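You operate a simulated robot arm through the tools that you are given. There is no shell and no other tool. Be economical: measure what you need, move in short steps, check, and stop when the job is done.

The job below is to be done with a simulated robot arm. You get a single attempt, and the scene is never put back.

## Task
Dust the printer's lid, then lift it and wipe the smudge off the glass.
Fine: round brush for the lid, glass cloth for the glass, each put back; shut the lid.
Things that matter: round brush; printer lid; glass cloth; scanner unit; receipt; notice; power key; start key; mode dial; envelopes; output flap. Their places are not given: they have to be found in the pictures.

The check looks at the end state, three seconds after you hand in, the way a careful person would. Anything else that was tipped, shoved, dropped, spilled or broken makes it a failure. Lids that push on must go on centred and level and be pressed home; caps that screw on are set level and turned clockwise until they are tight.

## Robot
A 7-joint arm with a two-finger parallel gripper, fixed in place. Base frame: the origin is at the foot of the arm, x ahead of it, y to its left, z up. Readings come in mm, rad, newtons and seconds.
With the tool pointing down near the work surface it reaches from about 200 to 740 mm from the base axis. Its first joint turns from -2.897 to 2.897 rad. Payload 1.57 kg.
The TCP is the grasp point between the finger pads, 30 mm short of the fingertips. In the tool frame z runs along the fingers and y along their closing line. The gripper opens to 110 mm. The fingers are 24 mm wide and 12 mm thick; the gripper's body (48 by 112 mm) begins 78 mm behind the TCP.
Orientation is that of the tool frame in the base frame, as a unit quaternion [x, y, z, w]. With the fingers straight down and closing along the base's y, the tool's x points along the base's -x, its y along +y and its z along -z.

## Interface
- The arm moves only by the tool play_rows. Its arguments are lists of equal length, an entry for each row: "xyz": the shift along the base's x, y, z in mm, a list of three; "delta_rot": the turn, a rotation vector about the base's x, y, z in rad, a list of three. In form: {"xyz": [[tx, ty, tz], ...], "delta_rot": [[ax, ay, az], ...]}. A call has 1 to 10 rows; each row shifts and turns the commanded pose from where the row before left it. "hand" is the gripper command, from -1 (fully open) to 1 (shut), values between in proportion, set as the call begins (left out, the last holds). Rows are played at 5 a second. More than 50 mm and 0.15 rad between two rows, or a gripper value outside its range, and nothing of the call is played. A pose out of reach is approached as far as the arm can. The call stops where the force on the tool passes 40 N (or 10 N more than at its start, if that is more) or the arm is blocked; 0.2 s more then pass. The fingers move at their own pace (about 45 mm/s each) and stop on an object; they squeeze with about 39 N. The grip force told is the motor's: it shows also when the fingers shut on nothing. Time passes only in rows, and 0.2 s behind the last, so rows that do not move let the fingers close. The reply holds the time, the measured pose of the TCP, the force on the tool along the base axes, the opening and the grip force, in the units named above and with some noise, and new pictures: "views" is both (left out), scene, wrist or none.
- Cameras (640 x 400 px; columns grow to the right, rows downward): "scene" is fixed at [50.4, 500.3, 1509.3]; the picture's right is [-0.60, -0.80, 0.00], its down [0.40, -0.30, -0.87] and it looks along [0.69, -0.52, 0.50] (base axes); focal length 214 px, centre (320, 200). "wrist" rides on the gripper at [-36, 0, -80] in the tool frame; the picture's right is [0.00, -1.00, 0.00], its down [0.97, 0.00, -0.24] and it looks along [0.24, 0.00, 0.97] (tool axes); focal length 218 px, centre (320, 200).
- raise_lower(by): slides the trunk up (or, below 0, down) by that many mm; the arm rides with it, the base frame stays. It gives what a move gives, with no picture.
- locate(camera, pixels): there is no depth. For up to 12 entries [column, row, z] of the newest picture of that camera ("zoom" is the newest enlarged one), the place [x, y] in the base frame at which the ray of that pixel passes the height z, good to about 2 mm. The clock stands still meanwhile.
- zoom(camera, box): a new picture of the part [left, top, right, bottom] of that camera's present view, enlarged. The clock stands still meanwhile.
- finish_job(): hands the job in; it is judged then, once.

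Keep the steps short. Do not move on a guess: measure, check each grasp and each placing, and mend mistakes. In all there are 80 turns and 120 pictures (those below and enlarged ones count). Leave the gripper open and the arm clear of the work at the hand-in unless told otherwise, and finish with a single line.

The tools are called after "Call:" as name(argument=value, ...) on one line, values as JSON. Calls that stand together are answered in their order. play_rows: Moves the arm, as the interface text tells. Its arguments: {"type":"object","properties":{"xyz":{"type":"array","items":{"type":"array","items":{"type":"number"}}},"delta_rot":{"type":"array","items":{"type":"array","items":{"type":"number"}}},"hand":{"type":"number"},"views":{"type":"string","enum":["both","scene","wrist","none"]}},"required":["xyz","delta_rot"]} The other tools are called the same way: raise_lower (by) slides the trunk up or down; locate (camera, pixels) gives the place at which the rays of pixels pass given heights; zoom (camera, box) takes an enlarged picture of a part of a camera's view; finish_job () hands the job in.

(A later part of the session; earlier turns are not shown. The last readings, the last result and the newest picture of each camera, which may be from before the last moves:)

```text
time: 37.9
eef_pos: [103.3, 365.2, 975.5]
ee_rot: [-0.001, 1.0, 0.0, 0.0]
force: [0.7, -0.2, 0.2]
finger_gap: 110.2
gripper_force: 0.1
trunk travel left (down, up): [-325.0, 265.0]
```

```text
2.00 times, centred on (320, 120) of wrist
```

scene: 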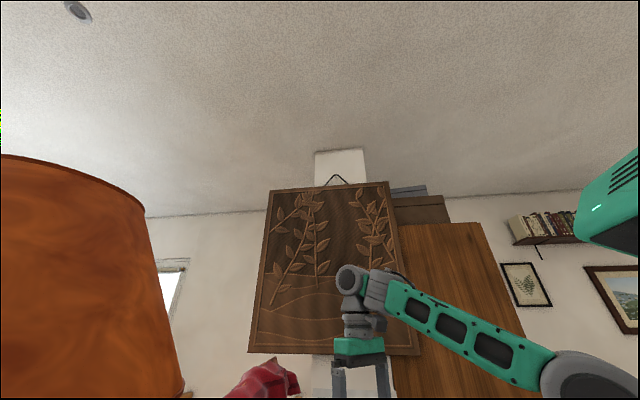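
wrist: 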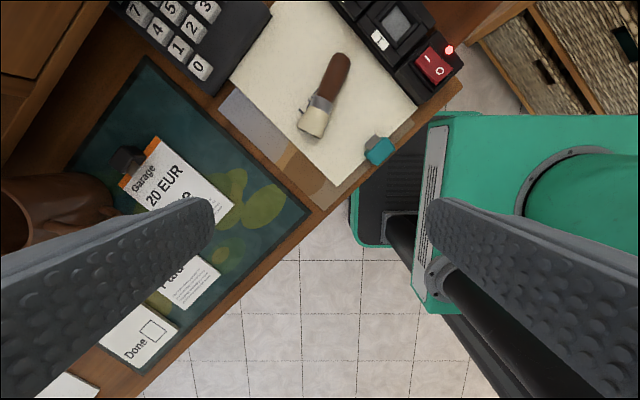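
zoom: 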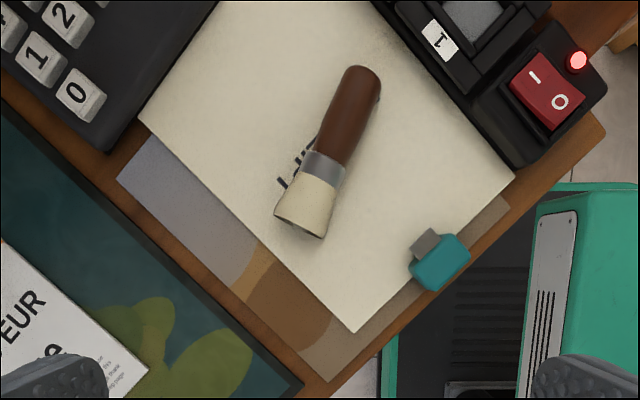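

The brush lies with its bristle end near (169,374) and its handle end near (239,337). The receipt moved by about (+26,-9) mm. I'll pick up the brush first and then slide the receipt back. Getting precise brush points now.

Call:
locate(camera="zoom", pixels=[[300, 215, 773], [325, 165, 773], [345, 122, 773], [364, 75, 773], [357, 330, 762], [513, 180, 762], [440, 262, 764], [140, 118, 762], [283, 185, 762]])

Call:
zoom(camera="wrist", box=[290, 40, 370, 150])

```text
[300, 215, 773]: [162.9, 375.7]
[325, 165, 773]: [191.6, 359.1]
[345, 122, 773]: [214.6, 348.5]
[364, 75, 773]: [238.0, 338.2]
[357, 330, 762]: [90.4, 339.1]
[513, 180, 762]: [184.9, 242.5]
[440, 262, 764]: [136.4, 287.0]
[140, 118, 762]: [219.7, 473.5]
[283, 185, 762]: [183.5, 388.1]
```

```text
3.64 times, centred on (330, 95) of wrist
```

zoom: 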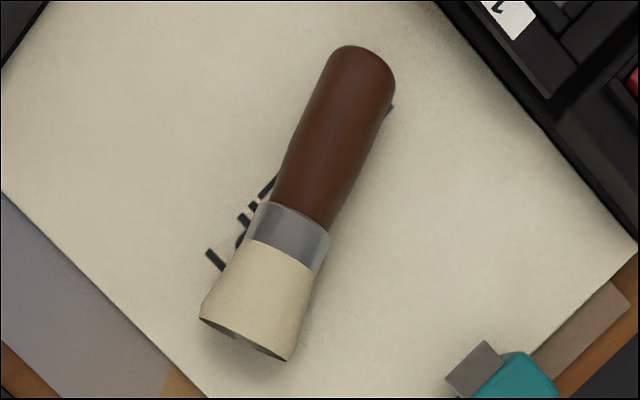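

The brush axis direction is (0.895,-0.447) and the handle middle is at (214.6,348.5). I'll yaw the tool -0.463 and tilt it 0.25 about the closing line, part-close the fingers, and go above it.

Call:
play_rows(xyz=[[20, 0, 0], [20, 0, 0], [20, -5, 0], [20, -5, 0], [20, -5, -20], [17, -5, -20], [0, 0, -20], [0, 0, 0]], delta_rot=[[0, 0, -0.116], [0, 0, -0.116], [0, 0, -0.116], [0, 0, -0.115], [0.056, 0.112, 0], [0.056, 0.112, 0], [0, 0, 0], [0, 0, 0]], hand=-0.1, views="wrist")

```text
time: 39.6
eef_pos: [220.9, 344.7, 915.6]
ee_rot: [0.229, 0.965, 0.03, -0.122]
force: [0.2, 0.0, -0.4]
finger_gap: 61.0
gripper_force: 0.0
trunk travel left (down, up): [-325.0, 265.0]
```

wrist: 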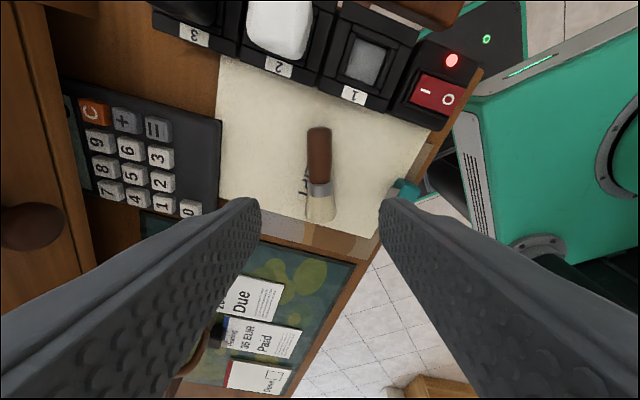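

The brush is aligned at column 320. I'll descend, stopping short first.

Call:
play_rows(xyz=[[0, 0, -40], [0, 1, -40], [0, 0, -25], [0, 0, 0]], delta_rot=[[0, 0, 0], [0, 0, 0], [0, 0, 0], [0, 0, 0]], views="wrist")

```text
time: 40.6
eef_pos: [221.9, 346.0, 811.4]
ee_rot: [0.229, 0.966, 0.029, -0.121]
force: [-0.9, 0.0, 0.4]
finger_gap: 60.8
gripper_force: 0.0
trunk travel left (down, up): [-325.0, 265.0]
```

wrist: 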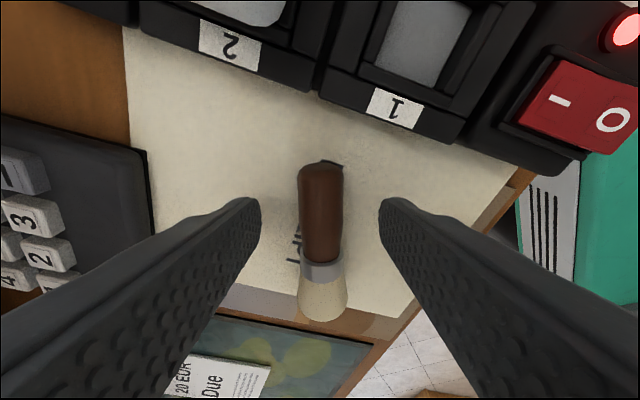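

Aligned. I'll go down the last 14 mm, then close.

Call:
play_rows(xyz=[[0, 0, -8], [0, 0, -6], [0, 0, 0]], delta_rot=[[0, 0, 0], [0, 0, 0], [0, 0, 0]], views="none")

```text
time: 41.5
eef_pos: [220.4, 346.6, 797.6]
ee_rot: [0.227, 0.966, 0.03, -0.121]
force: [-0.3, 2.5, 15.1]
finger_gap: 61.5
gripper_force: 0.6
trunk travel left (down, up): [-325.0, 265.0]
```

I read 15 N, so the tips are touching the paper. I'll raise 2 mm and close.

Call:
play_rows(xyz=[[0, 0, 2.5], [0, 0, 0], [0, 0, 0], [0, 0, 0], [0, 0, 0], [0, 0, 0]], delta_rot=[[0, 0, 0], [0, 0, 0], [0, 0, 0], [0, 0, 0], [0, 0, 0], [0, 0, 0]], hand=1, views="wrist")

```text
time: 42.9
eef_pos: [221.2, 346.1, 799.9]
ee_rot: [0.228, 0.966, 0.029, -0.12]
force: [-1.2, -1.2, 0.2]
finger_gap: 11.8
gripper_force: 29.0
trunk travel left (down, up): [-325.0, 265.0]
```

wrist: 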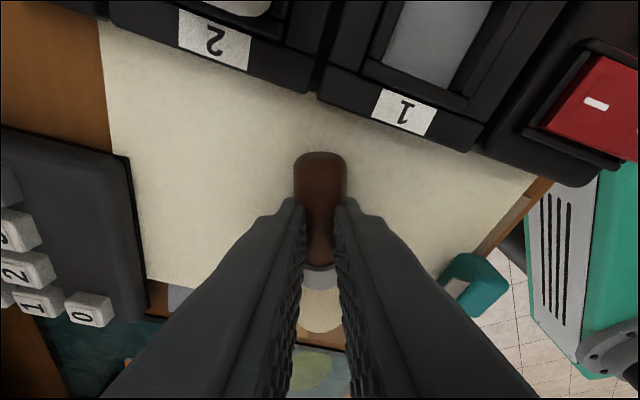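

The gap is 11.8 mm, narrower than the roughly 22 mm handle, so this may be a chord grip near the top of the round. I'll lift 15 mm gently and check it.

Call:
play_rows(xyz=[[0, 0, 5], [0, 0, 10], [0, 0, 0]], delta_rot=[[0, 0, 0], [0, 0, 0], [0, 0, 0]], views="wrist")

```text
time: 43.6
eef_pos: [221.5, 347.3, 815.6]
ee_rot: [0.228, 0.966, 0.028, -0.121]
force: [-0.4, 0.3, -0.9]
finger_gap: 22.0
gripper_force: 34.4
trunk travel left (down, up): [-325.0, 265.0]
```

wrist: 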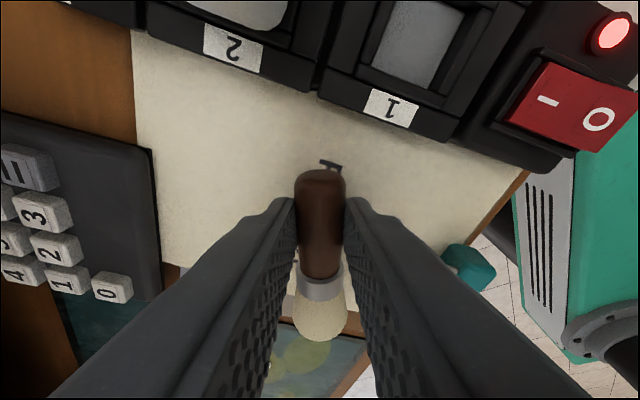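

The brush is now held firmly with a gap of 22 mm and is off the paper. I'll lift it straight up.

Call:
play_rows(xyz=[[0, 0, 40], [0, 0, 40], [0, 0, 40], [0, 0, 40], [0, 0, 0]], delta_rot=[[0, 0, 0], [0, 0, 0], [0, 0, 0], [0, 0, 0], [0, 0, 0]], views="wrist")

```text
time: 44.9
eef_pos: [222.6, 346.2, 975.2]
ee_rot: [0.228, 0.966, 0.028, -0.121]
force: [0.0, 0.8, 0.2]
finger_gap: 21.9
gripper_force: 34.6
trunk travel left (down, up): [-325.0, 265.0]
```

wrist: 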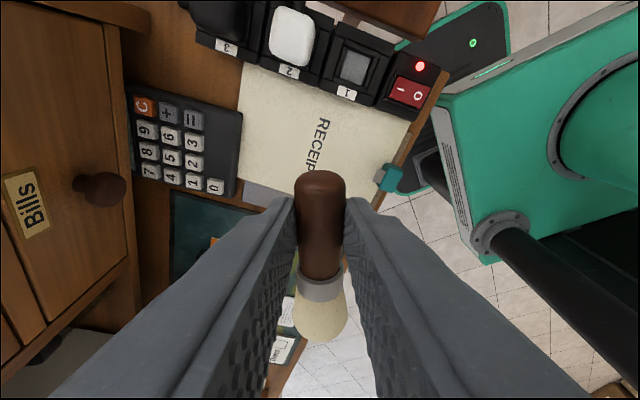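

The brush is held with bristles toward the base. I'll turn it upright (handle up) by rotating about the closing line while rising.

Call:
play_rows(xyz=[[0, -4, 10], [0, -4, 10], [0, -4, 10], [0, -4, 10], [0, -4, 10], [0, -4, 10], [0, -4, 10], [0, -4, 10], [0, -4, 10], [0, -4, 10]], delta_rot=[[-0.0626, -0.1253, 0], [-0.0626, -0.1253, 0], [-0.0626, -0.1253, 0], [-0.0626, -0.1253, 0], [-0.0626, -0.1253, 0], [-0.0626, -0.1253, 0], [-0.0626, -0.1253, 0], [-0.0626, -0.1253, 0], [-0.0626, -0.1253, 0], [-0.0626, -0.1253, 0]], views="both")

```text
time: 47.0
eef_pos: [267.2, 272.7, 891.5]
ee_rot: [0.2, 0.863, -0.098, 0.454]
force: [-0.9, 0.1, -1.3]
finger_gap: 21.6
gripper_force: 34.9
out of reach, approached as far as the arm can: row 2, 3, 4, 5, 6, 7, 8, 9, 10
trunk travel left (down, up): [-325.0, 265.0]
```

scene: 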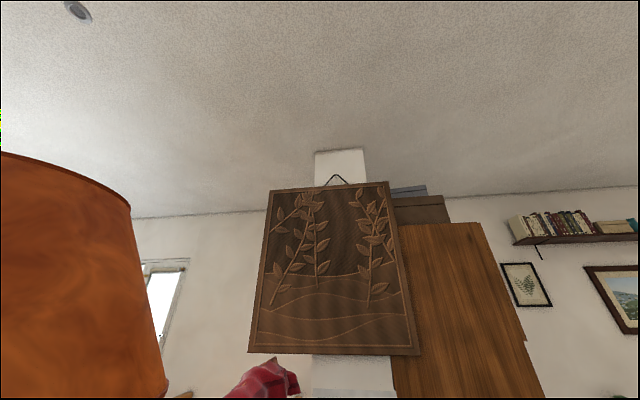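
wrist: 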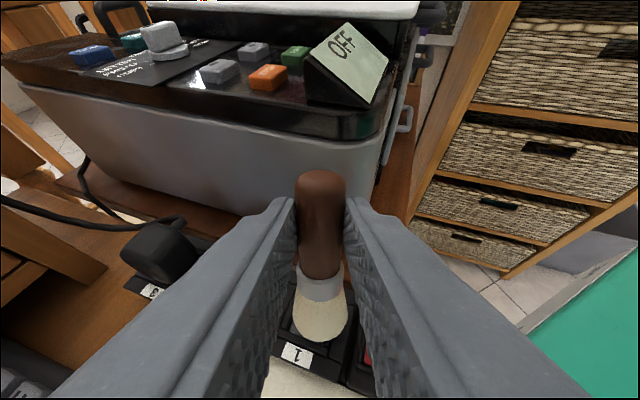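

The arm hit its reach limit close to its base, so I'll raise the trunk for room, then move outward.

Call:
raise_lower(by=180)

```text
time: 49.0
eef_pos: [266.8, 272.8, 1072.0]
ee_rot: [0.201, 0.863, -0.099, 0.452]
force: [-0.3, 0.7, -0.9]
finger_gap: 21.4
gripper_force: 34.6
trunk travel left (down, up): [-505.0, 85.0]
```

Call:
play_rows(xyz=[[30, -20, 0], [30, -20, 0], [30, -20, 0], [20, -20, 0], [0, 0, 0]], delta_rot=[[0, 0, 0], [0, 0, 0], [0, 0, 0], [0, 0, 0], [0, 0, 0]], views="wrist")

```text
time: 50.2
eef_pos: [377.9, 194.5, 1073.3]
ee_rot: [0.2, 0.864, -0.097, 0.452]
force: [0.5, -0.6, -0.3]
finger_gap: 21.8
gripper_force: 34.7
trunk travel left (down, up): [-505.0, 85.0]
```

wrist: 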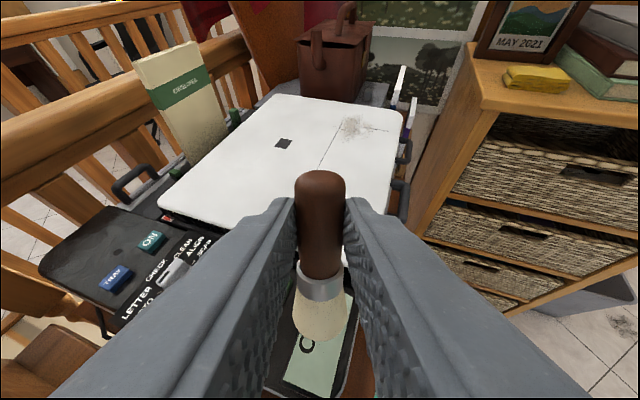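

A good view of the lid. I'll measure the square mark, the dust and the lid corners at candidate heights, then again after a small shift to get the height.

Call:
locate(camera="wrist", pixels=[[284, 143, 880], [284, 143, 900], [284, 143, 920], [352, 127, 880], [352, 127, 900], [352, 127, 920]])

Call:
play_rows(xyz=[[20, 20, 30], [20, 20, 30], [10, 20, 30], [0, 0, 0]], delta_rot=[[0, 0, 0], [0, 0, 0], [0, 0, 0], [0, 0, 0]], views="wrist")

```text
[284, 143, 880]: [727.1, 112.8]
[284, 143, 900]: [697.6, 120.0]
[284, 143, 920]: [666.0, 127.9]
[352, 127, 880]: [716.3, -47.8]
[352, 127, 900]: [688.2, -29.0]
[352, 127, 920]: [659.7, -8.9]
```

```text
time: 51.2
eef_pos: [425.1, 255.3, 1163.4]
ee_rot: [0.199, 0.863, -0.098, 0.453]
force: [0.1, -0.1, -1.1]
finger_gap: 21.7
gripper_force: 34.8
trunk travel left (down, up): [-505.0, 85.0]
```

wrist: 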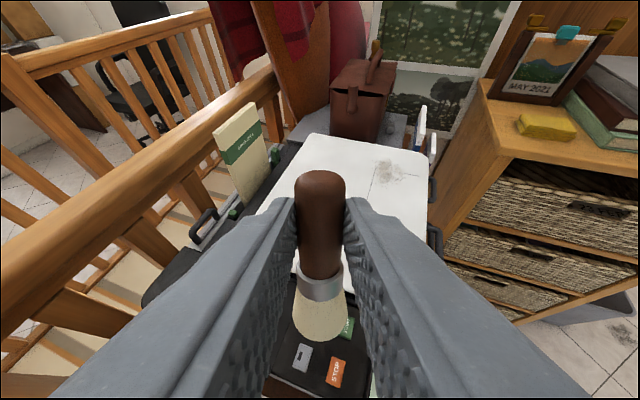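

Call:
locate(camera="wrist", pixels=[[388, 172, 880], [388, 172, 900], [388, 172, 920], [388, 172, 940], [328, 134, 910], [425, 153, 910], [427, 200, 910], [575, 125, 930], [545, 107, 930]])

```text
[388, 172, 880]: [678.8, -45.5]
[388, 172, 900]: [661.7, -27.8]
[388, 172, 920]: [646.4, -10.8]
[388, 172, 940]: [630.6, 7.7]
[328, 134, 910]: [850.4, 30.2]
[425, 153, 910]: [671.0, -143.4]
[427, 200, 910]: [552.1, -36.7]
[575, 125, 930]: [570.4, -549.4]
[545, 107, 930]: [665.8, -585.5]
```

Triangulating, the dust is at about (631, 9) and the lid top at z≈940. I'll finish the tilt (0.355 more) and move above the dust at a safe height.

Call:
play_rows(xyz=[[25, -33, 0], [25, -33, 0], [25, -33, -10], [25, -33, -15], [25, -33, -15], [25, -33, -15], [25, -33, -15], [10, -5, 0], [0, 0, 0]], delta_rot=[[-0.053, -0.106, 0], [-0.053, -0.106, 0], [-0.053, -0.106, 0], [0, 0, 0], [0, 0, 0], [0, 0, 0], [0, 0, 0], [0, 0, 0], [0, 0, 0]], views="both")

```text
time: 53.2
eef_pos: [611.5, 19.3, 1092.3]
ee_rot: [0.175, 0.771, -0.132, 0.598]
force: [-0.8, -0.5, -0.7]
finger_gap: 21.8
gripper_force: 34.6
trunk travel left (down, up): [-505.0, 85.0]
```

scene: 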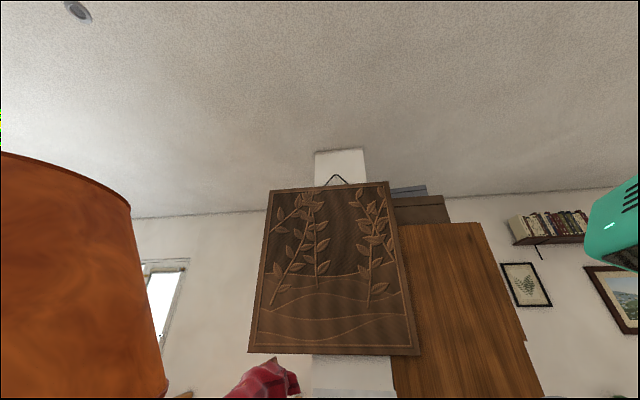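
wrist: 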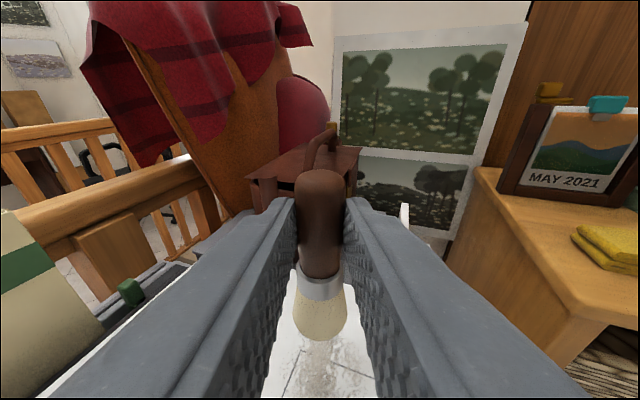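

The dust shows directly under the brush at (320,370). Confirming its position.

Call:
locate(camera="wrist", pixels=[[320, 368, 940], [320, 345, 940], [320, 392, 940], [345, 368, 940], [285, 290, 940], [320, 368, 925]])

Call:
zoom(camera="wrist", box=[240, 270, 400, 400])

```text
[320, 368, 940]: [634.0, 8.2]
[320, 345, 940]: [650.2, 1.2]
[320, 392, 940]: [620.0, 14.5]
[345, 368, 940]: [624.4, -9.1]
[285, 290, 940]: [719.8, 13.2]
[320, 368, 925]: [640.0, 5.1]
```

```text
3.08 times, centred on (320, 335) of wrist
```

zoom: 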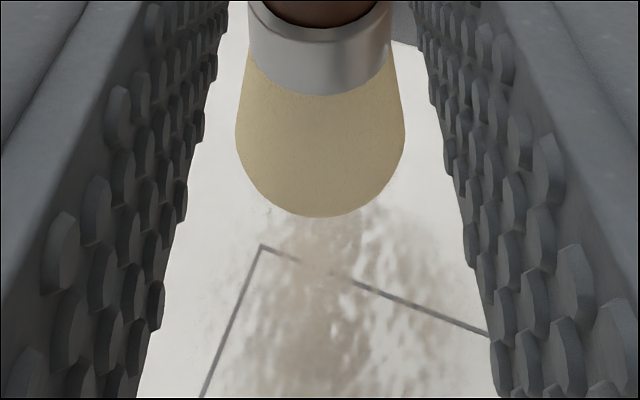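

Position confirmed. I'll lower toward contact slowly, expecting it at TCP z≈1006.

Call:
play_rows(xyz=[[0, 0, -30], [0, 0, -30], [0, 0, -12], [0, 0, 0]], delta_rot=[[0, 0, 0], [0, 0, 0], [0, 0, 0], [0, 0, 0]], views="wrist")

```text
time: 54.2
eef_pos: [611.7, 18.3, 1020.1]
ee_rot: [0.177, 0.771, -0.133, 0.597]
force: [0.5, -0.9, -0.4]
finger_gap: 22.0
gripper_force: 34.5
trunk travel left (down, up): [-505.0, 85.0]
```

wrist: 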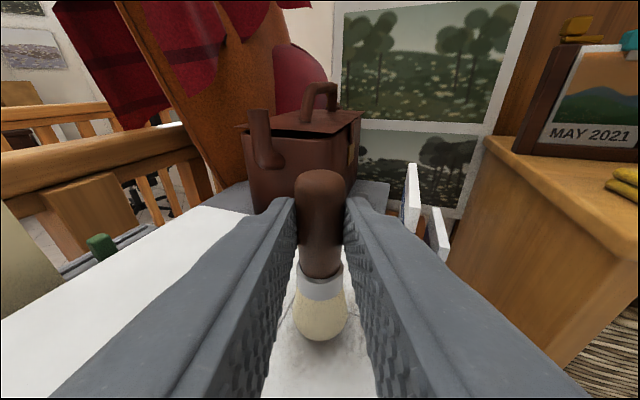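

Call:
play_rows(xyz=[[0, 0, -4], [0, 0, -4], [0, 0, -3], [0, 0, -3], [0, 0, 0]], delta_rot=[[0, 0, 0], [0, 0, 0], [0, 0, 0], [0, 0, 0], [0, 0, 0]], views="wrist")

```text
time: 55.5
eef_pos: [611.8, 18.0, 1009.3]
ee_rot: [0.176, 0.769, -0.131, 0.6]
force: [0.3, -0.5, 13.8]
finger_gap: 21.7
gripper_force: 34.5
trunk travel left (down, up): [-505.0, 85.0]
```

wrist: 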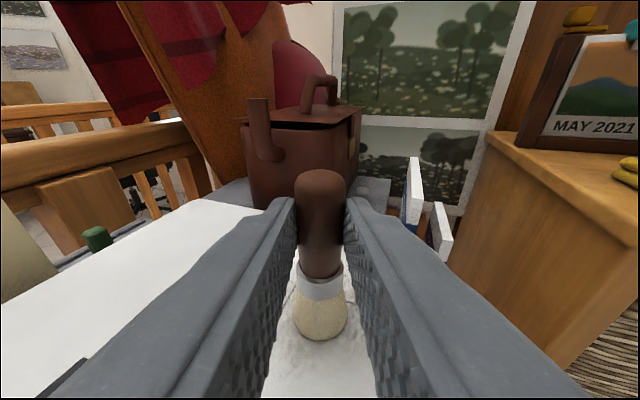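

Contact at about 14 N. I'll ease up 2 mm and sweep a raster over the dust, about ±35 mm.

Call:
play_rows(xyz=[[0, 0, 2], [-25, -32, 0], [-10, -4, 0], [35, 0, 0], [35, 0, 0], [0, 18, 0], [-35, 0, 0], [-35, 0, 0], [0, 18, 0], [35, 0, 0]], delta_rot=[[0, 0, 0], [0, 0, 0], [0, 0, 0], [0, 0, 0], [0, 0, 0], [0, 0, 0], [0, 0, 0], [0, 0, 0], [0, 0, 0], [0, 0, 0]], views="wrist")

```text
time: 57.6
eef_pos: [611.3, 18.9, 1009.4]
ee_rot: [0.177, 0.77, -0.132, 0.598]
force: [3.6, -2.5, 9.9]
finger_gap: 21.6
gripper_force: 34.6
trunk travel left (down, up): [-505.0, 85.0]
```

wrist: 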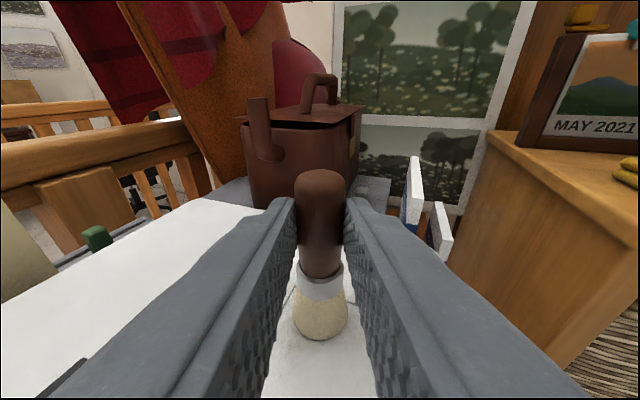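

Good contact at about 10 N. Continuing the raster.

Call:
play_rows(xyz=[[35, 0, 0], [0, 18, 0], [-35, 0, 0], [-35, 0, 0], [0, 18, 0], [35, 0, 0], [35, 0, 0], [-35, -36, 0], [0, 0, 40], [0, 0, 50]], delta_rot=[[0, 0, 0], [0, 0, 0], [0, 0, 0], [0, 0, 0], [0, 0, 0], [0, 0, 0], [0, 0, 0], [0, 0, 0], [0, 0, 0], [0, 0, 0]], views="wrist")

Call:
zoom(camera="wrist", box=[200, 240, 440, 400])

```text
refused: row 8 steps farther than a row can; nothing moved
```

```text
2.50 times, centred on (320, 320) of wrist
```

zoom: 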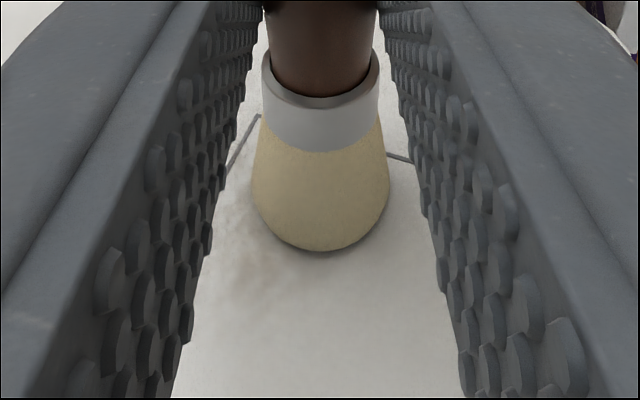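

Refused (one row was just over 50 mm) and nothing moved. The dust is already fading. Redoing it with shorter rows.

Call:
play_rows(xyz=[[35, 0, 0], [0, 18, 0], [-35, 0, 0], [-35, 0, 0], [0, 18, 0], [35, 0, 0], [35, 0, 0], [-30, -30, 0], [0, 0, 40], [0, 0, 45]], delta_rot=[[0, 0, 0], [0, 0, 0], [0, 0, 0], [0, 0, 0], [0, 0, 0], [0, 0, 0], [0, 0, 0], [0, 0, 0], [0, 0, 0], [0, 0, 0]], views="wrist")

```text
time: 59.9
eef_pos: [614.8, 23.2, 1092.4]
ee_rot: [0.175, 0.771, -0.133, 0.598]
force: [1.0, -0.1, -1.0]
finger_gap: 21.5
gripper_force: 35.1
trunk travel left (down, up): [-505.0, 85.0]
```

wrist: 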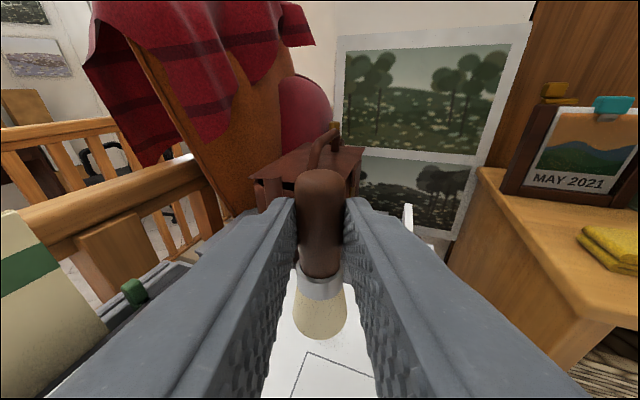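

The lid is clean. Placing the brush at the desk with a horizontal hand is awkward, so I'll stand it upright on the flat lid here, let go, and regrip it from above. Lowering to light contact.

Call:
play_rows(xyz=[[0, 0, -40], [0, 0, -30], [0, 0, -8], [0, 0, -2], [0, 0, 0]], delta_rot=[[0, 0, 0], [0, 0, 0], [0, 0, 0], [0, 0, 0], [0, 0, 0]], views="none")

```text
time: 61.0
eef_pos: [616.9, 23.5, 1013.4]
ee_rot: [0.175, 0.771, -0.132, 0.598]
force: [0.3, -0.2, 0.0]
finger_gap: 22.0
gripper_force: 34.9
trunk travel left (down, up): [-505.0, 85.0]
```

Call:
play_rows(xyz=[[0, 0, -2], [0, 0, -1.5], [0, 0, 0]], delta_rot=[[0, 0, 0], [0, 0, 0], [0, 0, 0]], views="wrist")

```text
time: 61.9
eef_pos: [615.6, 24.0, 1009.2]
ee_rot: [0.176, 0.771, -0.132, 0.598]
force: [-0.2, 0.2, 0.6]
finger_gap: 21.8
gripper_force: 35.5
trunk travel left (down, up): [-505.0, 85.0]
```

wrist: 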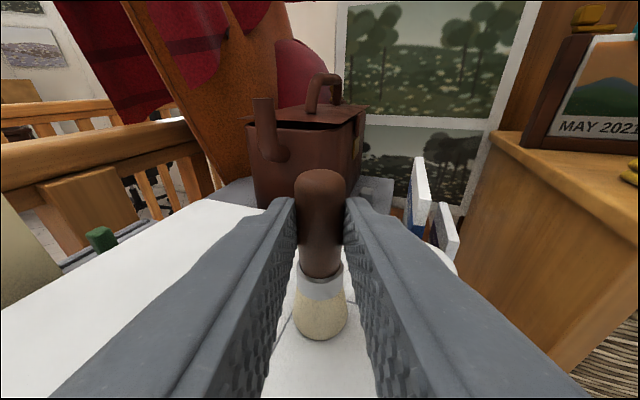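

Call:
play_rows(xyz=[[0, 0, -1], [0, 0, -1], [0, 0, 0]], delta_rot=[[0, 0, 0], [0, 0, 0], [0, 0, 0]], views="none")

```text
time: 62.6
eef_pos: [614.4, 23.8, 1008.8]
ee_rot: [0.176, 0.77, -0.133, 0.599]
force: [-0.5, -1.8, 7.6]
finger_gap: 21.8
gripper_force: 34.4
trunk travel left (down, up): [-505.0, 85.0]
```

The bristles touch the lid (7.6 N). I'll open partway and let the brush stand.

Call:
play_rows(xyz=[[0, 0, 0.5], [0, 0, 0], [0, 0, 0], [0, 0, 0], [0, 0, 0]], delta_rot=[[0, 0, 0], [0, 0, 0], [0, 0, 0], [0, 0, 0], [0, 0, 0]], hand=-0.1, views="wrist")

```text
time: 63.9
eef_pos: [615.7, 23.9, 1008.6]
ee_rot: [0.177, 0.771, -0.133, 0.598]
force: [0.0, 0.4, 0.2]
finger_gap: 60.6
gripper_force: 0.0
trunk travel left (down, up): [-505.0, 85.0]
```

wrist: 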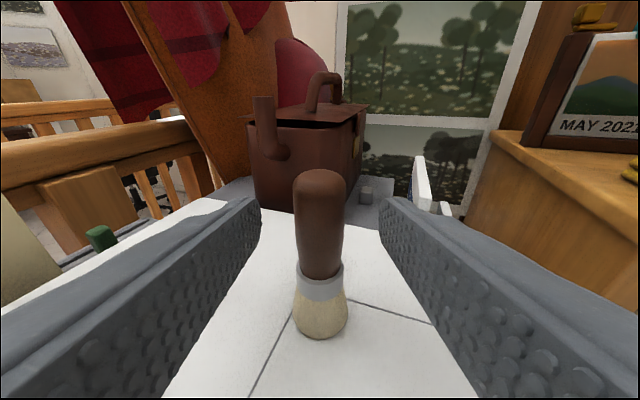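

The brush stands by itself on the clean lid. I'll back away along the fingers.

Call:
play_rows(xyz=[[-26, 13, 7.5], [-26, 13, 7.5], [-26, 13, 7.5], [-26, 13, 7.5], [0, 0, 40], [0, 0, 40], [0, 0, 20]], delta_rot=[[0, 0, 0], [0, 0, 0], [0, 0, 0], [0, 0, 0], [0, 0, 0], [0, 0, 0], [0, 0, 0]], hand=-1, views="none")

```text
time: 65.5
eef_pos: [511.4, 75.5, 1138.5]
ee_rot: [0.175, 0.771, -0.132, 0.598]
force: [0.9, 0.1, 0.2]
finger_gap: 110.1
gripper_force: 0.1
trunk travel left (down, up): [-505.0, 85.0]
```

Clear. I'll rotate the tool back to pointing down, moving over the brush at a safe height.

Call:
play_rows(xyz=[[5, -3, 0], [5, -3, 0], [5, -3, 0], [5, -3, 0], [5, -3, 0], [5, -3, 0], [5, -3, 0], [5, -3, 0], [5, -3, 0], [0, 0, 0]], delta_rot=[[0.0626, 0.1253, 0], [0.0626, 0.1253, 0], [0.0626, 0.1253, 0], [0.0626, 0.1253, 0], [0.0626, 0.1253, 0], [0.0626, 0.1253, 0], [0.0626, 0.1253, 0], [0.0626, 0.1253, 0], [0.0626, 0.1253, 0], [0.026, 0.052, 0]], views="wrist")

```text
time: 67.7
eef_pos: [557.1, 47.8, 1138.9]
ee_rot: [0.231, 0.973, 0.01, 0.001]
force: [0.2, -0.5, -0.8]
finger_gap: 110.2
gripper_force: 0.0
trunk travel left (down, up): [-505.0, 85.0]
```

wrist: 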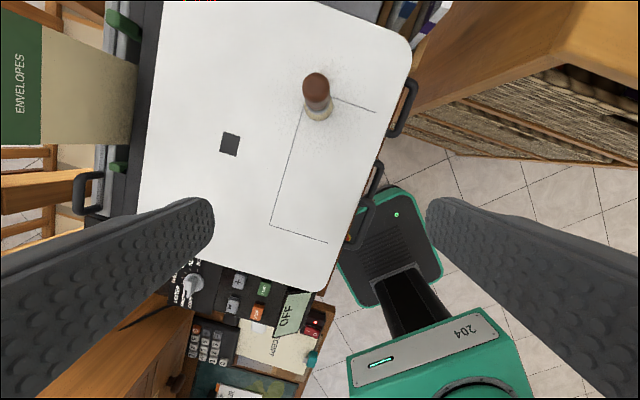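

A good top view. I'll zoom in to check the remaining dust, the lid edge and the handles.

Call:
zoom(camera="wrist", box=[220, 20, 440, 240])

Call:
locate(camera="wrist", pixels=[[318, 115, 942], [317, 82, 1020], [317, 82, 1028], [317, 82, 1036], [229, 144, 940], [411, 50, 940], [323, 288, 940], [140, 200, 940], [165, 5, 940], [405, 107, 915]])

```text
1.82 times, centred on (330, 130) of wrist
```

zoom: 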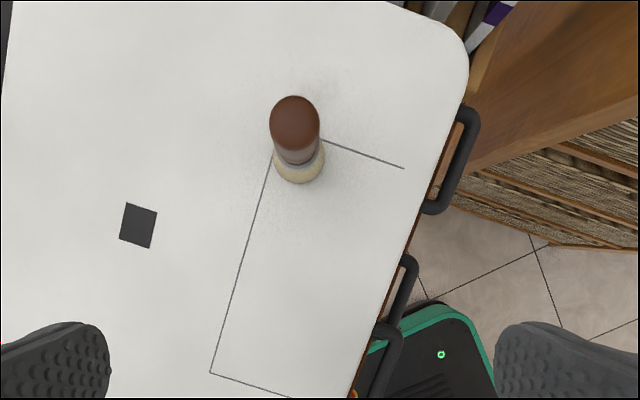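

```text
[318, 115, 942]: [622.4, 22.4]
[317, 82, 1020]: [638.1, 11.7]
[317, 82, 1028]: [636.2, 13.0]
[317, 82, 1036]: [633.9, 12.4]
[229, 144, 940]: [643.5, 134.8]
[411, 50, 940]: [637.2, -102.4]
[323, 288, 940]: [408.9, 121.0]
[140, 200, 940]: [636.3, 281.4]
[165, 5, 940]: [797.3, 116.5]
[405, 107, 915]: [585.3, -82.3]
```

A faint trace of dust remains around (300,60) in the zoom, so I'll do a second pass after regripping. Moving over the brush.

Call:
play_rows(xyz=[[25, -11, -10], [25, -11, -10], [26, -11, -15], [0, 0, 0]], delta_rot=[[-0.02, 0, 0], [0, 0, 0], [0, 0, 0], [0, 0, 0]], views="wrist")

Call:
zoom(camera="wrist", box=[240, 100, 400, 220])

```text
time: 68.7
eef_pos: [633.7, 16.3, 1103.6]
ee_rot: [0.23, 0.973, 0.0, 0.005]
force: [0.0, -1.0, -0.2]
finger_gap: 110.1
gripper_force: 0.1
trunk travel left (down, up): [-505.0, 85.0]
```

wrist: 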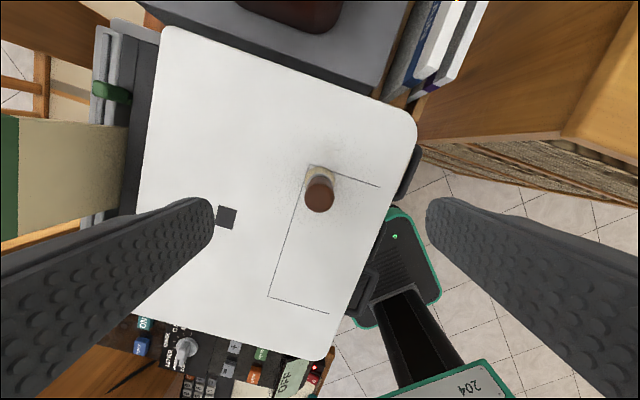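

```text
3.33 times, centred on (320, 160) of wrist
```

zoom: 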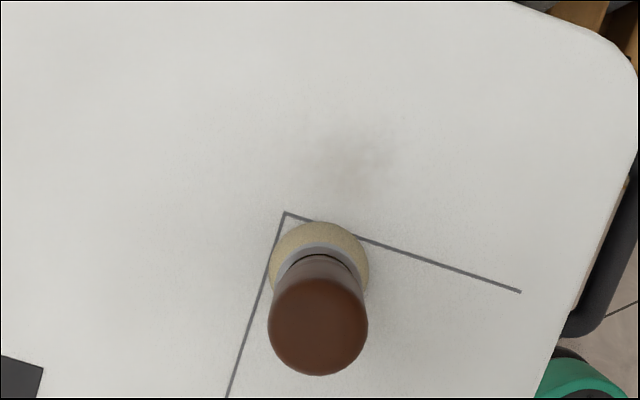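

Call:
locate(camera="zoom", pixels=[[318, 270, 942], [318, 277, 955], [318, 325, 1020], [318, 325, 1028], [318, 325, 1036], [350, 160, 940], [285, 212, 940], [520, 291, 940]])

```text
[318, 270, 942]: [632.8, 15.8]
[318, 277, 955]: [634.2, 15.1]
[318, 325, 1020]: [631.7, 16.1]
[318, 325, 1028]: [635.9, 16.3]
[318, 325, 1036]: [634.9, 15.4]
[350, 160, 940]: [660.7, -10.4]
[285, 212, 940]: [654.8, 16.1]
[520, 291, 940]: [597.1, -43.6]
```

The brush is exactly under the TCP. The residual dust is at about (661,-10). I'll descend and grip from above.

Call:
play_rows(xyz=[[0, 0, -40], [0, 0, -40], [0, 0, -17], [0, 0, 0]], delta_rot=[[0, 0, 0], [0, 0, 0], [0, 0, 0], [0, 0, 0]], views="wrist")

```text
time: 69.7
eef_pos: [632.8, 15.5, 1006.5]
ee_rot: [0.23, 0.973, 0.0, 0.005]
force: [-0.3, 0.0, 0.4]
finger_gap: 110.0
gripper_force: 0.1
trunk travel left (down, up): [-505.0, 85.0]
```

wrist: 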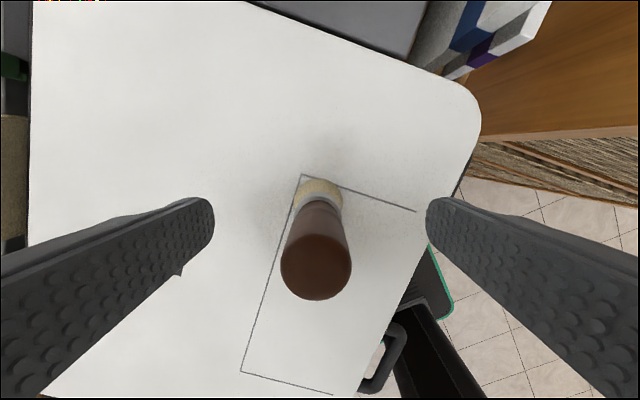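

Call:
play_rows(xyz=[[0, 0, 0], [0, 0, 0], [0, 0, 0], [0, 0, 0], [0, 0, 0], [0, 0, 0]], delta_rot=[[0, 0, 0], [0, 0, 0], [0, 0, 0], [0, 0, 0], [0, 0, 0], [0, 0, 0]], hand=1, views="none")

```text
time: 71.0
eef_pos: [633.9, 14.4, 1005.9]
ee_rot: [0.231, 0.973, 0.0, 0.004]
force: [0.8, 0.6, -0.2]
finger_gap: 22.4
gripper_force: 21.2
trunk travel left (down, up): [-505.0, 85.0]
```

Gripped. A second light pass over the residue around (655,-5).

Call:
play_rows(xyz=[[0, 0, -2], [12, -20, 0], [15, -15, 0], [15, -10, 0], [5, 18, 0], [-18, 12, 0], [-18, 12, 0], [10, 16, 0], [18, -12, 0], [18, -12, 0]], delta_rot=[[0, 0, 0], [0, 0, 0], [0, 0, 0], [0, 0, 0], [0, 0, 0], [0, 0, 0], [0, 0, 0], [0, 0, 0], [0, 0, 0], [0, 0, 0]], views="wrist")

```text
time: 73.2
eef_pos: [690.0, 5.3, 1005.6]
ee_rot: [0.23, 0.973, 0.0, 0.005]
force: [-0.6, 1.4, 12.6]
finger_gap: 21.9
gripper_force: 35.3
trunk travel left (down, up): [-505.0, 85.0]
```

wrist: 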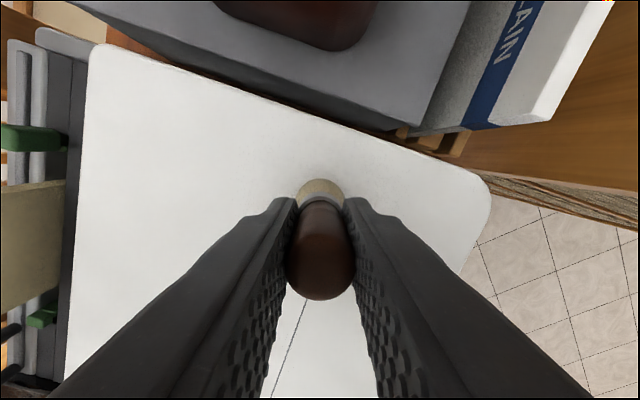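

Call:
play_rows(xyz=[[-20, -18, 0], [-20, -18, 0], [-15, 20, 0], [-15, 20, 0], [-10, 20, 0], [20, -14, 0], [20, -14, 0], [-30, 10, 0], [0, 0, 40], [0, 0, 45]], delta_rot=[[0, 0, 0], [0, 0, 0], [0, 0, 0], [0, 0, 0], [0, 0, 0], [0, 0, 0], [0, 0, 0], [0, 0, 0], [0, 0, 0], [0, 0, 0]], views="wrist")

Call:
zoom(camera="wrist", box=[120, 20, 440, 220])

```text
time: 75.5
eef_pos: [619.3, 9.4, 1089.7]
ee_rot: [0.229, 0.973, -0.001, 0.003]
force: [0.2, -0.8, -0.2]
finger_gap: 22.0
gripper_force: 35.2
trunk travel left (down, up): [-505.0, 85.0]
```

wrist: 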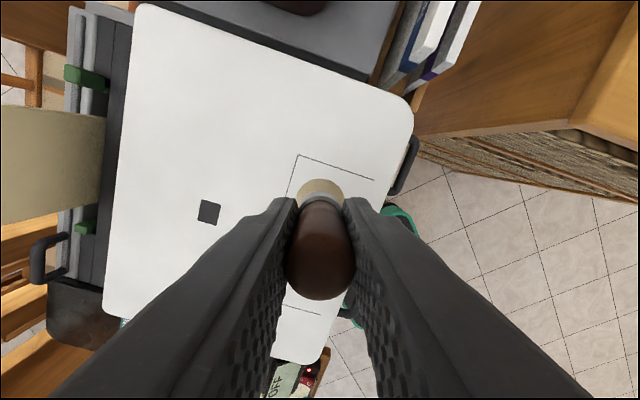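

```text
2.00 times, centred on (280, 120) of wrist
```

zoom: 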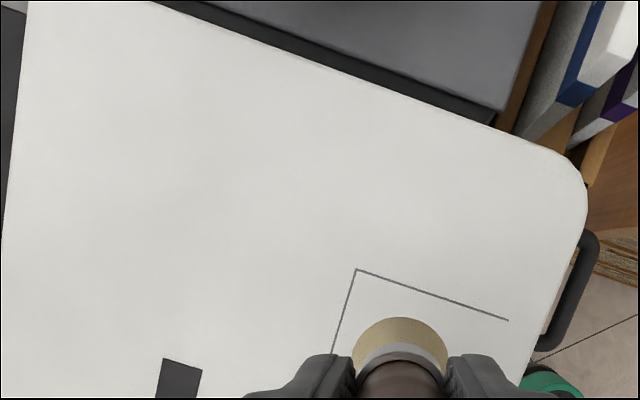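

The lid is clean. Carrying the brush back toward its place at (39,440.5), one leg at a time.

Call:
play_rows(xyz=[[-30, 28, 0], [-32, 29, 0], [-32, 29, 0], [-32, 29, 0], [-32, 29, 0], [-32, 29, 0], [-32, 29, 0], [-32, 29, 0], [-32, 29, 0], [-30, 29, 0]], delta_rot=[[0, 0, 0.046], [0, 0, 0.046], [0, 0, 0.046], [0, 0, 0.046], [0, 0, 0.046], [0, 0, 0.046], [0, 0, 0.046], [0, 0, 0.046], [0, 0, 0.046], [0, 0, 0.046]], views="none")

```text
time: 77.7
eef_pos: [303.4, 299.4, 1089.3]
ee_rot: [0.002, 1.0, 0.001, 0.004]
force: [-1.1, 0.1, -0.4]
finger_gap: 22.0
gripper_force: 34.9
trunk travel left (down, up): [-505.0, 85.0]
```

Call:
play_rows(xyz=[[-38, 20, 0], [-38, 20, 0], [-38, 20, 0], [-38, 20, 0], [-38, 20, 0], [-38, 20, 0], [-36, 21, 0], [0, 0, 0]], delta_rot=[[0, 0, 0], [0, 0, 0], [0, 0, 0], [0, 0, 0], [0, 0, 0], [0, 0, 0], [0, 0, 0], [0, 0, 0]], views="none")

```text
time: 79.5
eef_pos: [41.3, 443.0, 1088.8]
ee_rot: [0.001, 1.0, 0.001, 0.004]
force: [-0.3, 0.8, -0.5]
finger_gap: 22.1
gripper_force: 35.0
trunk travel left (down, up): [-505.0, 85.0]
```

Over the spot. I'll lower the trunk by 220 (bristles will then be about 40 mm above the mat).

Call:
raise_lower(by=-220)

Call:
play_rows(xyz=[[-2, -2, -15], [0, 0, 0]], delta_rot=[[0, 0, 0], [0, 0, 0]], views="wrist")

```text
time: 81.8
eef_pos: [39.9, 442.9, 869.3]
ee_rot: [0.002, 1.0, 0.001, 0.005]
force: [0.0, 0.5, -0.2]
finger_gap: 22.1
gripper_force: 35.5
trunk travel left (down, up): [-285.0, 305.0]
```

```text
time: 82.4
eef_pos: [38.9, 440.3, 854.1]
ee_rot: [0.001, 1.0, 0.001, 0.004]
force: [0.3, 0.2, -0.1]
finger_gap: 22.1
gripper_force: 34.5
trunk travel left (down, up): [-285.0, 305.0]
```

wrist: 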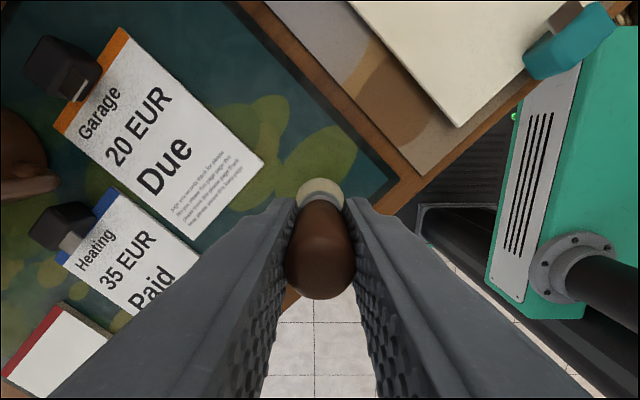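

Right place. Lowering until it touches (about z 827).

Call:
play_rows(xyz=[[0, 0, -15], [0, 0, -8], [0, 0, -3], [0, 0, 0]], delta_rot=[[0, 0, 0], [0, 0, 0], [0, 0, 0], [0, 0, 0]], views="none")

```text
time: 83.4
eef_pos: [38.7, 439.0, 831.6]
ee_rot: [0.002, 1.0, 0.003, 0.004]
force: [0.3, -2.9, 21.6]
finger_gap: 21.9
gripper_force: 34.8
trunk travel left (down, up): [-285.0, 305.0]
```

Touching at 21 N. I'll ease up 2 mm and release.

Call:
play_rows(xyz=[[0, 0.5, 2.5], [0, 0, 0]], delta_rot=[[0, 0, 0], [0, 0, 0]], views="none")

Call:
play_rows(xyz=[[0, 0, 0], [0, 0, 0], [0, 0, 0], [0, 0, 0], [0, 0, 0], [0, 0, 40], [0, 0, 40], [0, 0, 0]], delta_rot=[[0, 0, 0], [0, 0, 0], [0, 0, 0], [0, 0, 0], [0, 0, 0], [0, 0, 0], [0, 0, 0], [0, 0, 0]], hand=-1, views="wrist")

```text
time: 84.0
eef_pos: [38.9, 439.2, 831.2]
ee_rot: [0.002, 1.0, 0.002, 0.004]
force: [-0.3, -1.6, 14.1]
finger_gap: 21.9
gripper_force: 35.0
trunk travel left (down, up): [-285.0, 305.0]
```

```text
time: 85.8
eef_pos: [39.4, 439.5, 909.9]
ee_rot: [0.001, 1.0, 0.001, 0.005]
force: [-0.6, -0.1, 0.4]
finger_gap: 109.8
gripper_force: 0.0
trunk travel left (down, up): [-285.0, 305.0]
```

wrist: 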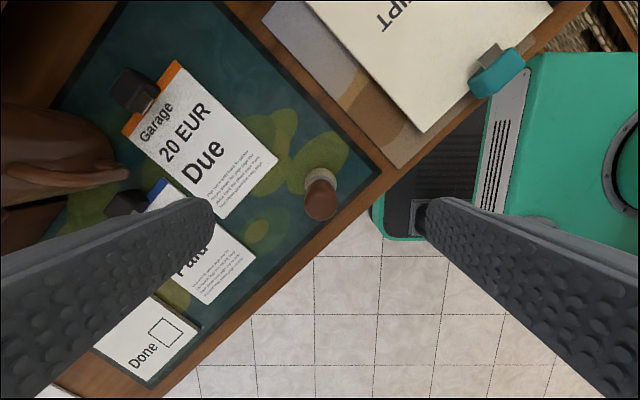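

The brush stands back in its place. Next is the shifted receipt. I'll look closely at it and its clip and compare with the earlier pictures.

Call:
play_rows(xyz=[[30, -40, 0], [30, -40, 0], [30, -30, 0], [0, 0, 0]], delta_rot=[[0, 0, 0], [0, 0, 0], [0, 0, 0], [0, 0, 0]], views="wrist")

Call:
zoom(camera="wrist", box=[180, 0, 480, 188])

```text
time: 86.8
eef_pos: [128.9, 330.1, 911.0]
ee_rot: [0.001, 1.0, 0.001, 0.005]
force: [-0.4, 0.0, 0.3]
finger_gap: 110.2
gripper_force: 0.0
trunk travel left (down, up): [-285.0, 305.0]
```

wrist: 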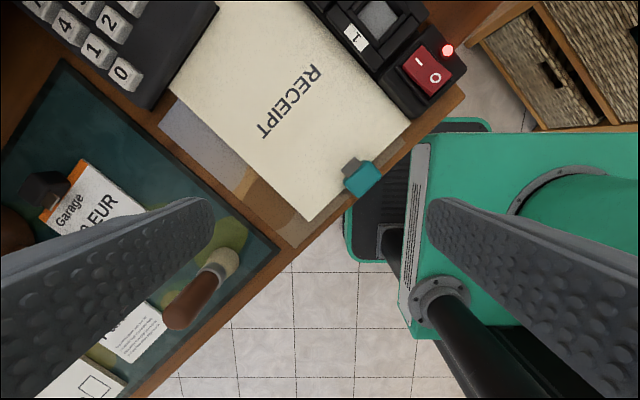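

```text
2.13 times, centred on (330, 94) of wrist
```

zoom: 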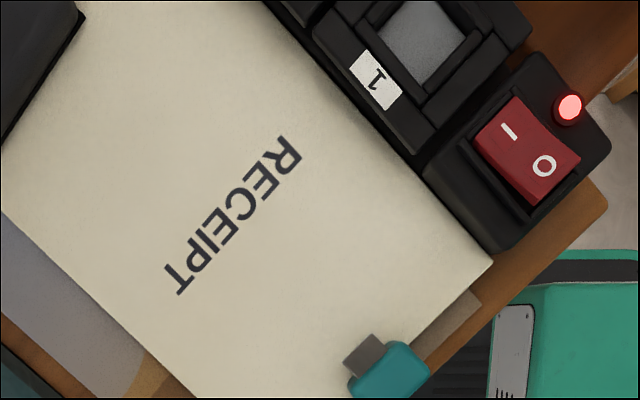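

The receipt now sits against the power strip. Originally its lower corner was only about 10 mm from the print's corner. I'll grip the teal clip, which is attached to the receipt, and slide it back. Measuring the clip and corners.

Call:
locate(camera="wrist", pixels=[[344, 181, 772], [372, 158, 772], [382, 172, 772], [352, 196, 772], [350, 167, 772], [308, 221, 764], [409, 119, 764], [295, 248, 761], [172, 90, 764], [418, 130, 761], [262, 136, 764], [320, 70, 764]])

Call:
zoom(camera="wrist", box=[320, 140, 400, 210])

```text
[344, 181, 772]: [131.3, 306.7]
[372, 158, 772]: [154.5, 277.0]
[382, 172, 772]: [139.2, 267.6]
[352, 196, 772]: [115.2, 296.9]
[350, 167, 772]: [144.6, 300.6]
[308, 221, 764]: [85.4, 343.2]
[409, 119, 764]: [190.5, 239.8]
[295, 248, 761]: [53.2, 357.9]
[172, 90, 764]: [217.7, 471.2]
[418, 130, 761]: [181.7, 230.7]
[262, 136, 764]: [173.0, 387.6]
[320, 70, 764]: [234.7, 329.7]
```

```text
5.71 times, centred on (360, 175) of wrist
```

zoom: 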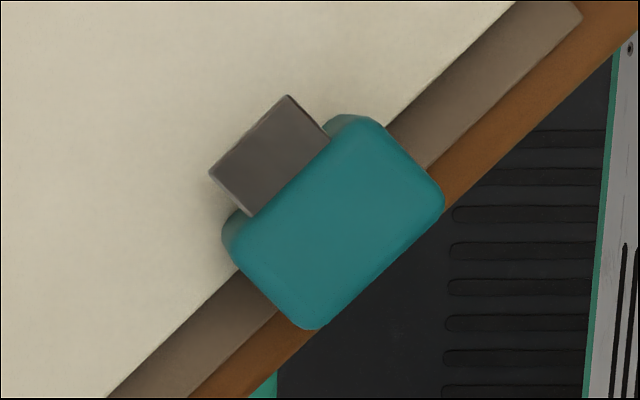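

Plan: yaw so the fingers close along the receipt's edge, grip the clip at (135,287), slide it by (-25,+9), release and check. All rows are well within the limits, so I'll run it as one sequence.

Call:
play_rows(xyz=[[2, -12, 0], [2, -12, 0], [2, -12, 0], [0, -7, 0], [0, 0, 0], [0, 0, 0], [0, 0, 0]], delta_rot=[[0, 0, 0.1325], [0, 0, 0.1325], [0, 0, 0.1325], [0, 0, 0.1325], [0, 0, 0.1325], [0, 0, 0.1325], [0, 0, 0]], hand=-0.1, views="none")

Call:
play_rows(xyz=[[0, 0, -40], [0, 0, -40], [0, 0, -25], [0, 0, -7], [0, 0, 0]], delta_rot=[[0, 0, 0], [0, 0, 0], [0, 0, 0], [0, 0, 0], [0, 0, 0]], views="wrist")

Call:
play_rows(xyz=[[0, 0, 0], [0, 0, 0], [0, 0, 0], [0, 0, 0]], delta_rot=[[0, 0, 0], [0, 0, 0], [0, 0, 0], [0, 0, 0]], hand=1, views="wrist")

```text
time: 88.4
eef_pos: [133.8, 287.0, 910.5]
ee_rot: [-0.385, 0.923, 0.001, 0.004]
force: [-0.5, 0.5, -1.0]
finger_gap: 60.4
gripper_force: 0.1
trunk travel left (down, up): [-285.0, 305.0]
```

```text
time: 89.6
eef_pos: [133.6, 287.9, 799.2]
ee_rot: [-0.385, 0.923, 0.002, 0.004]
force: [-0.6, -0.7, -0.3]
finger_gap: 60.1
gripper_force: 0.2
trunk travel left (down, up): [-285.0, 305.0]
```

wrist: 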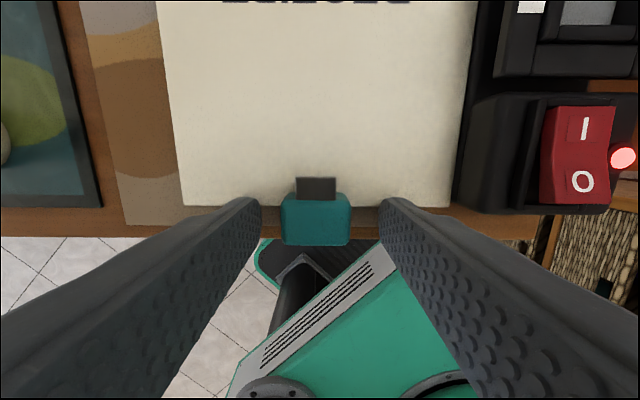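

```text
time: 90.6
eef_pos: [133.4, 288.9, 797.5]
ee_rot: [-0.385, 0.923, 0.003, 0.003]
force: [-16.6, 11.5, -1.3]
finger_gap: 31.2
gripper_force: 34.2
trunk travel left (down, up): [-285.0, 305.0]
```

wrist: 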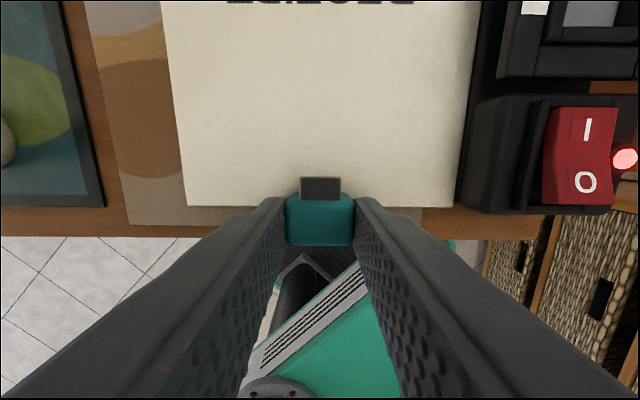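

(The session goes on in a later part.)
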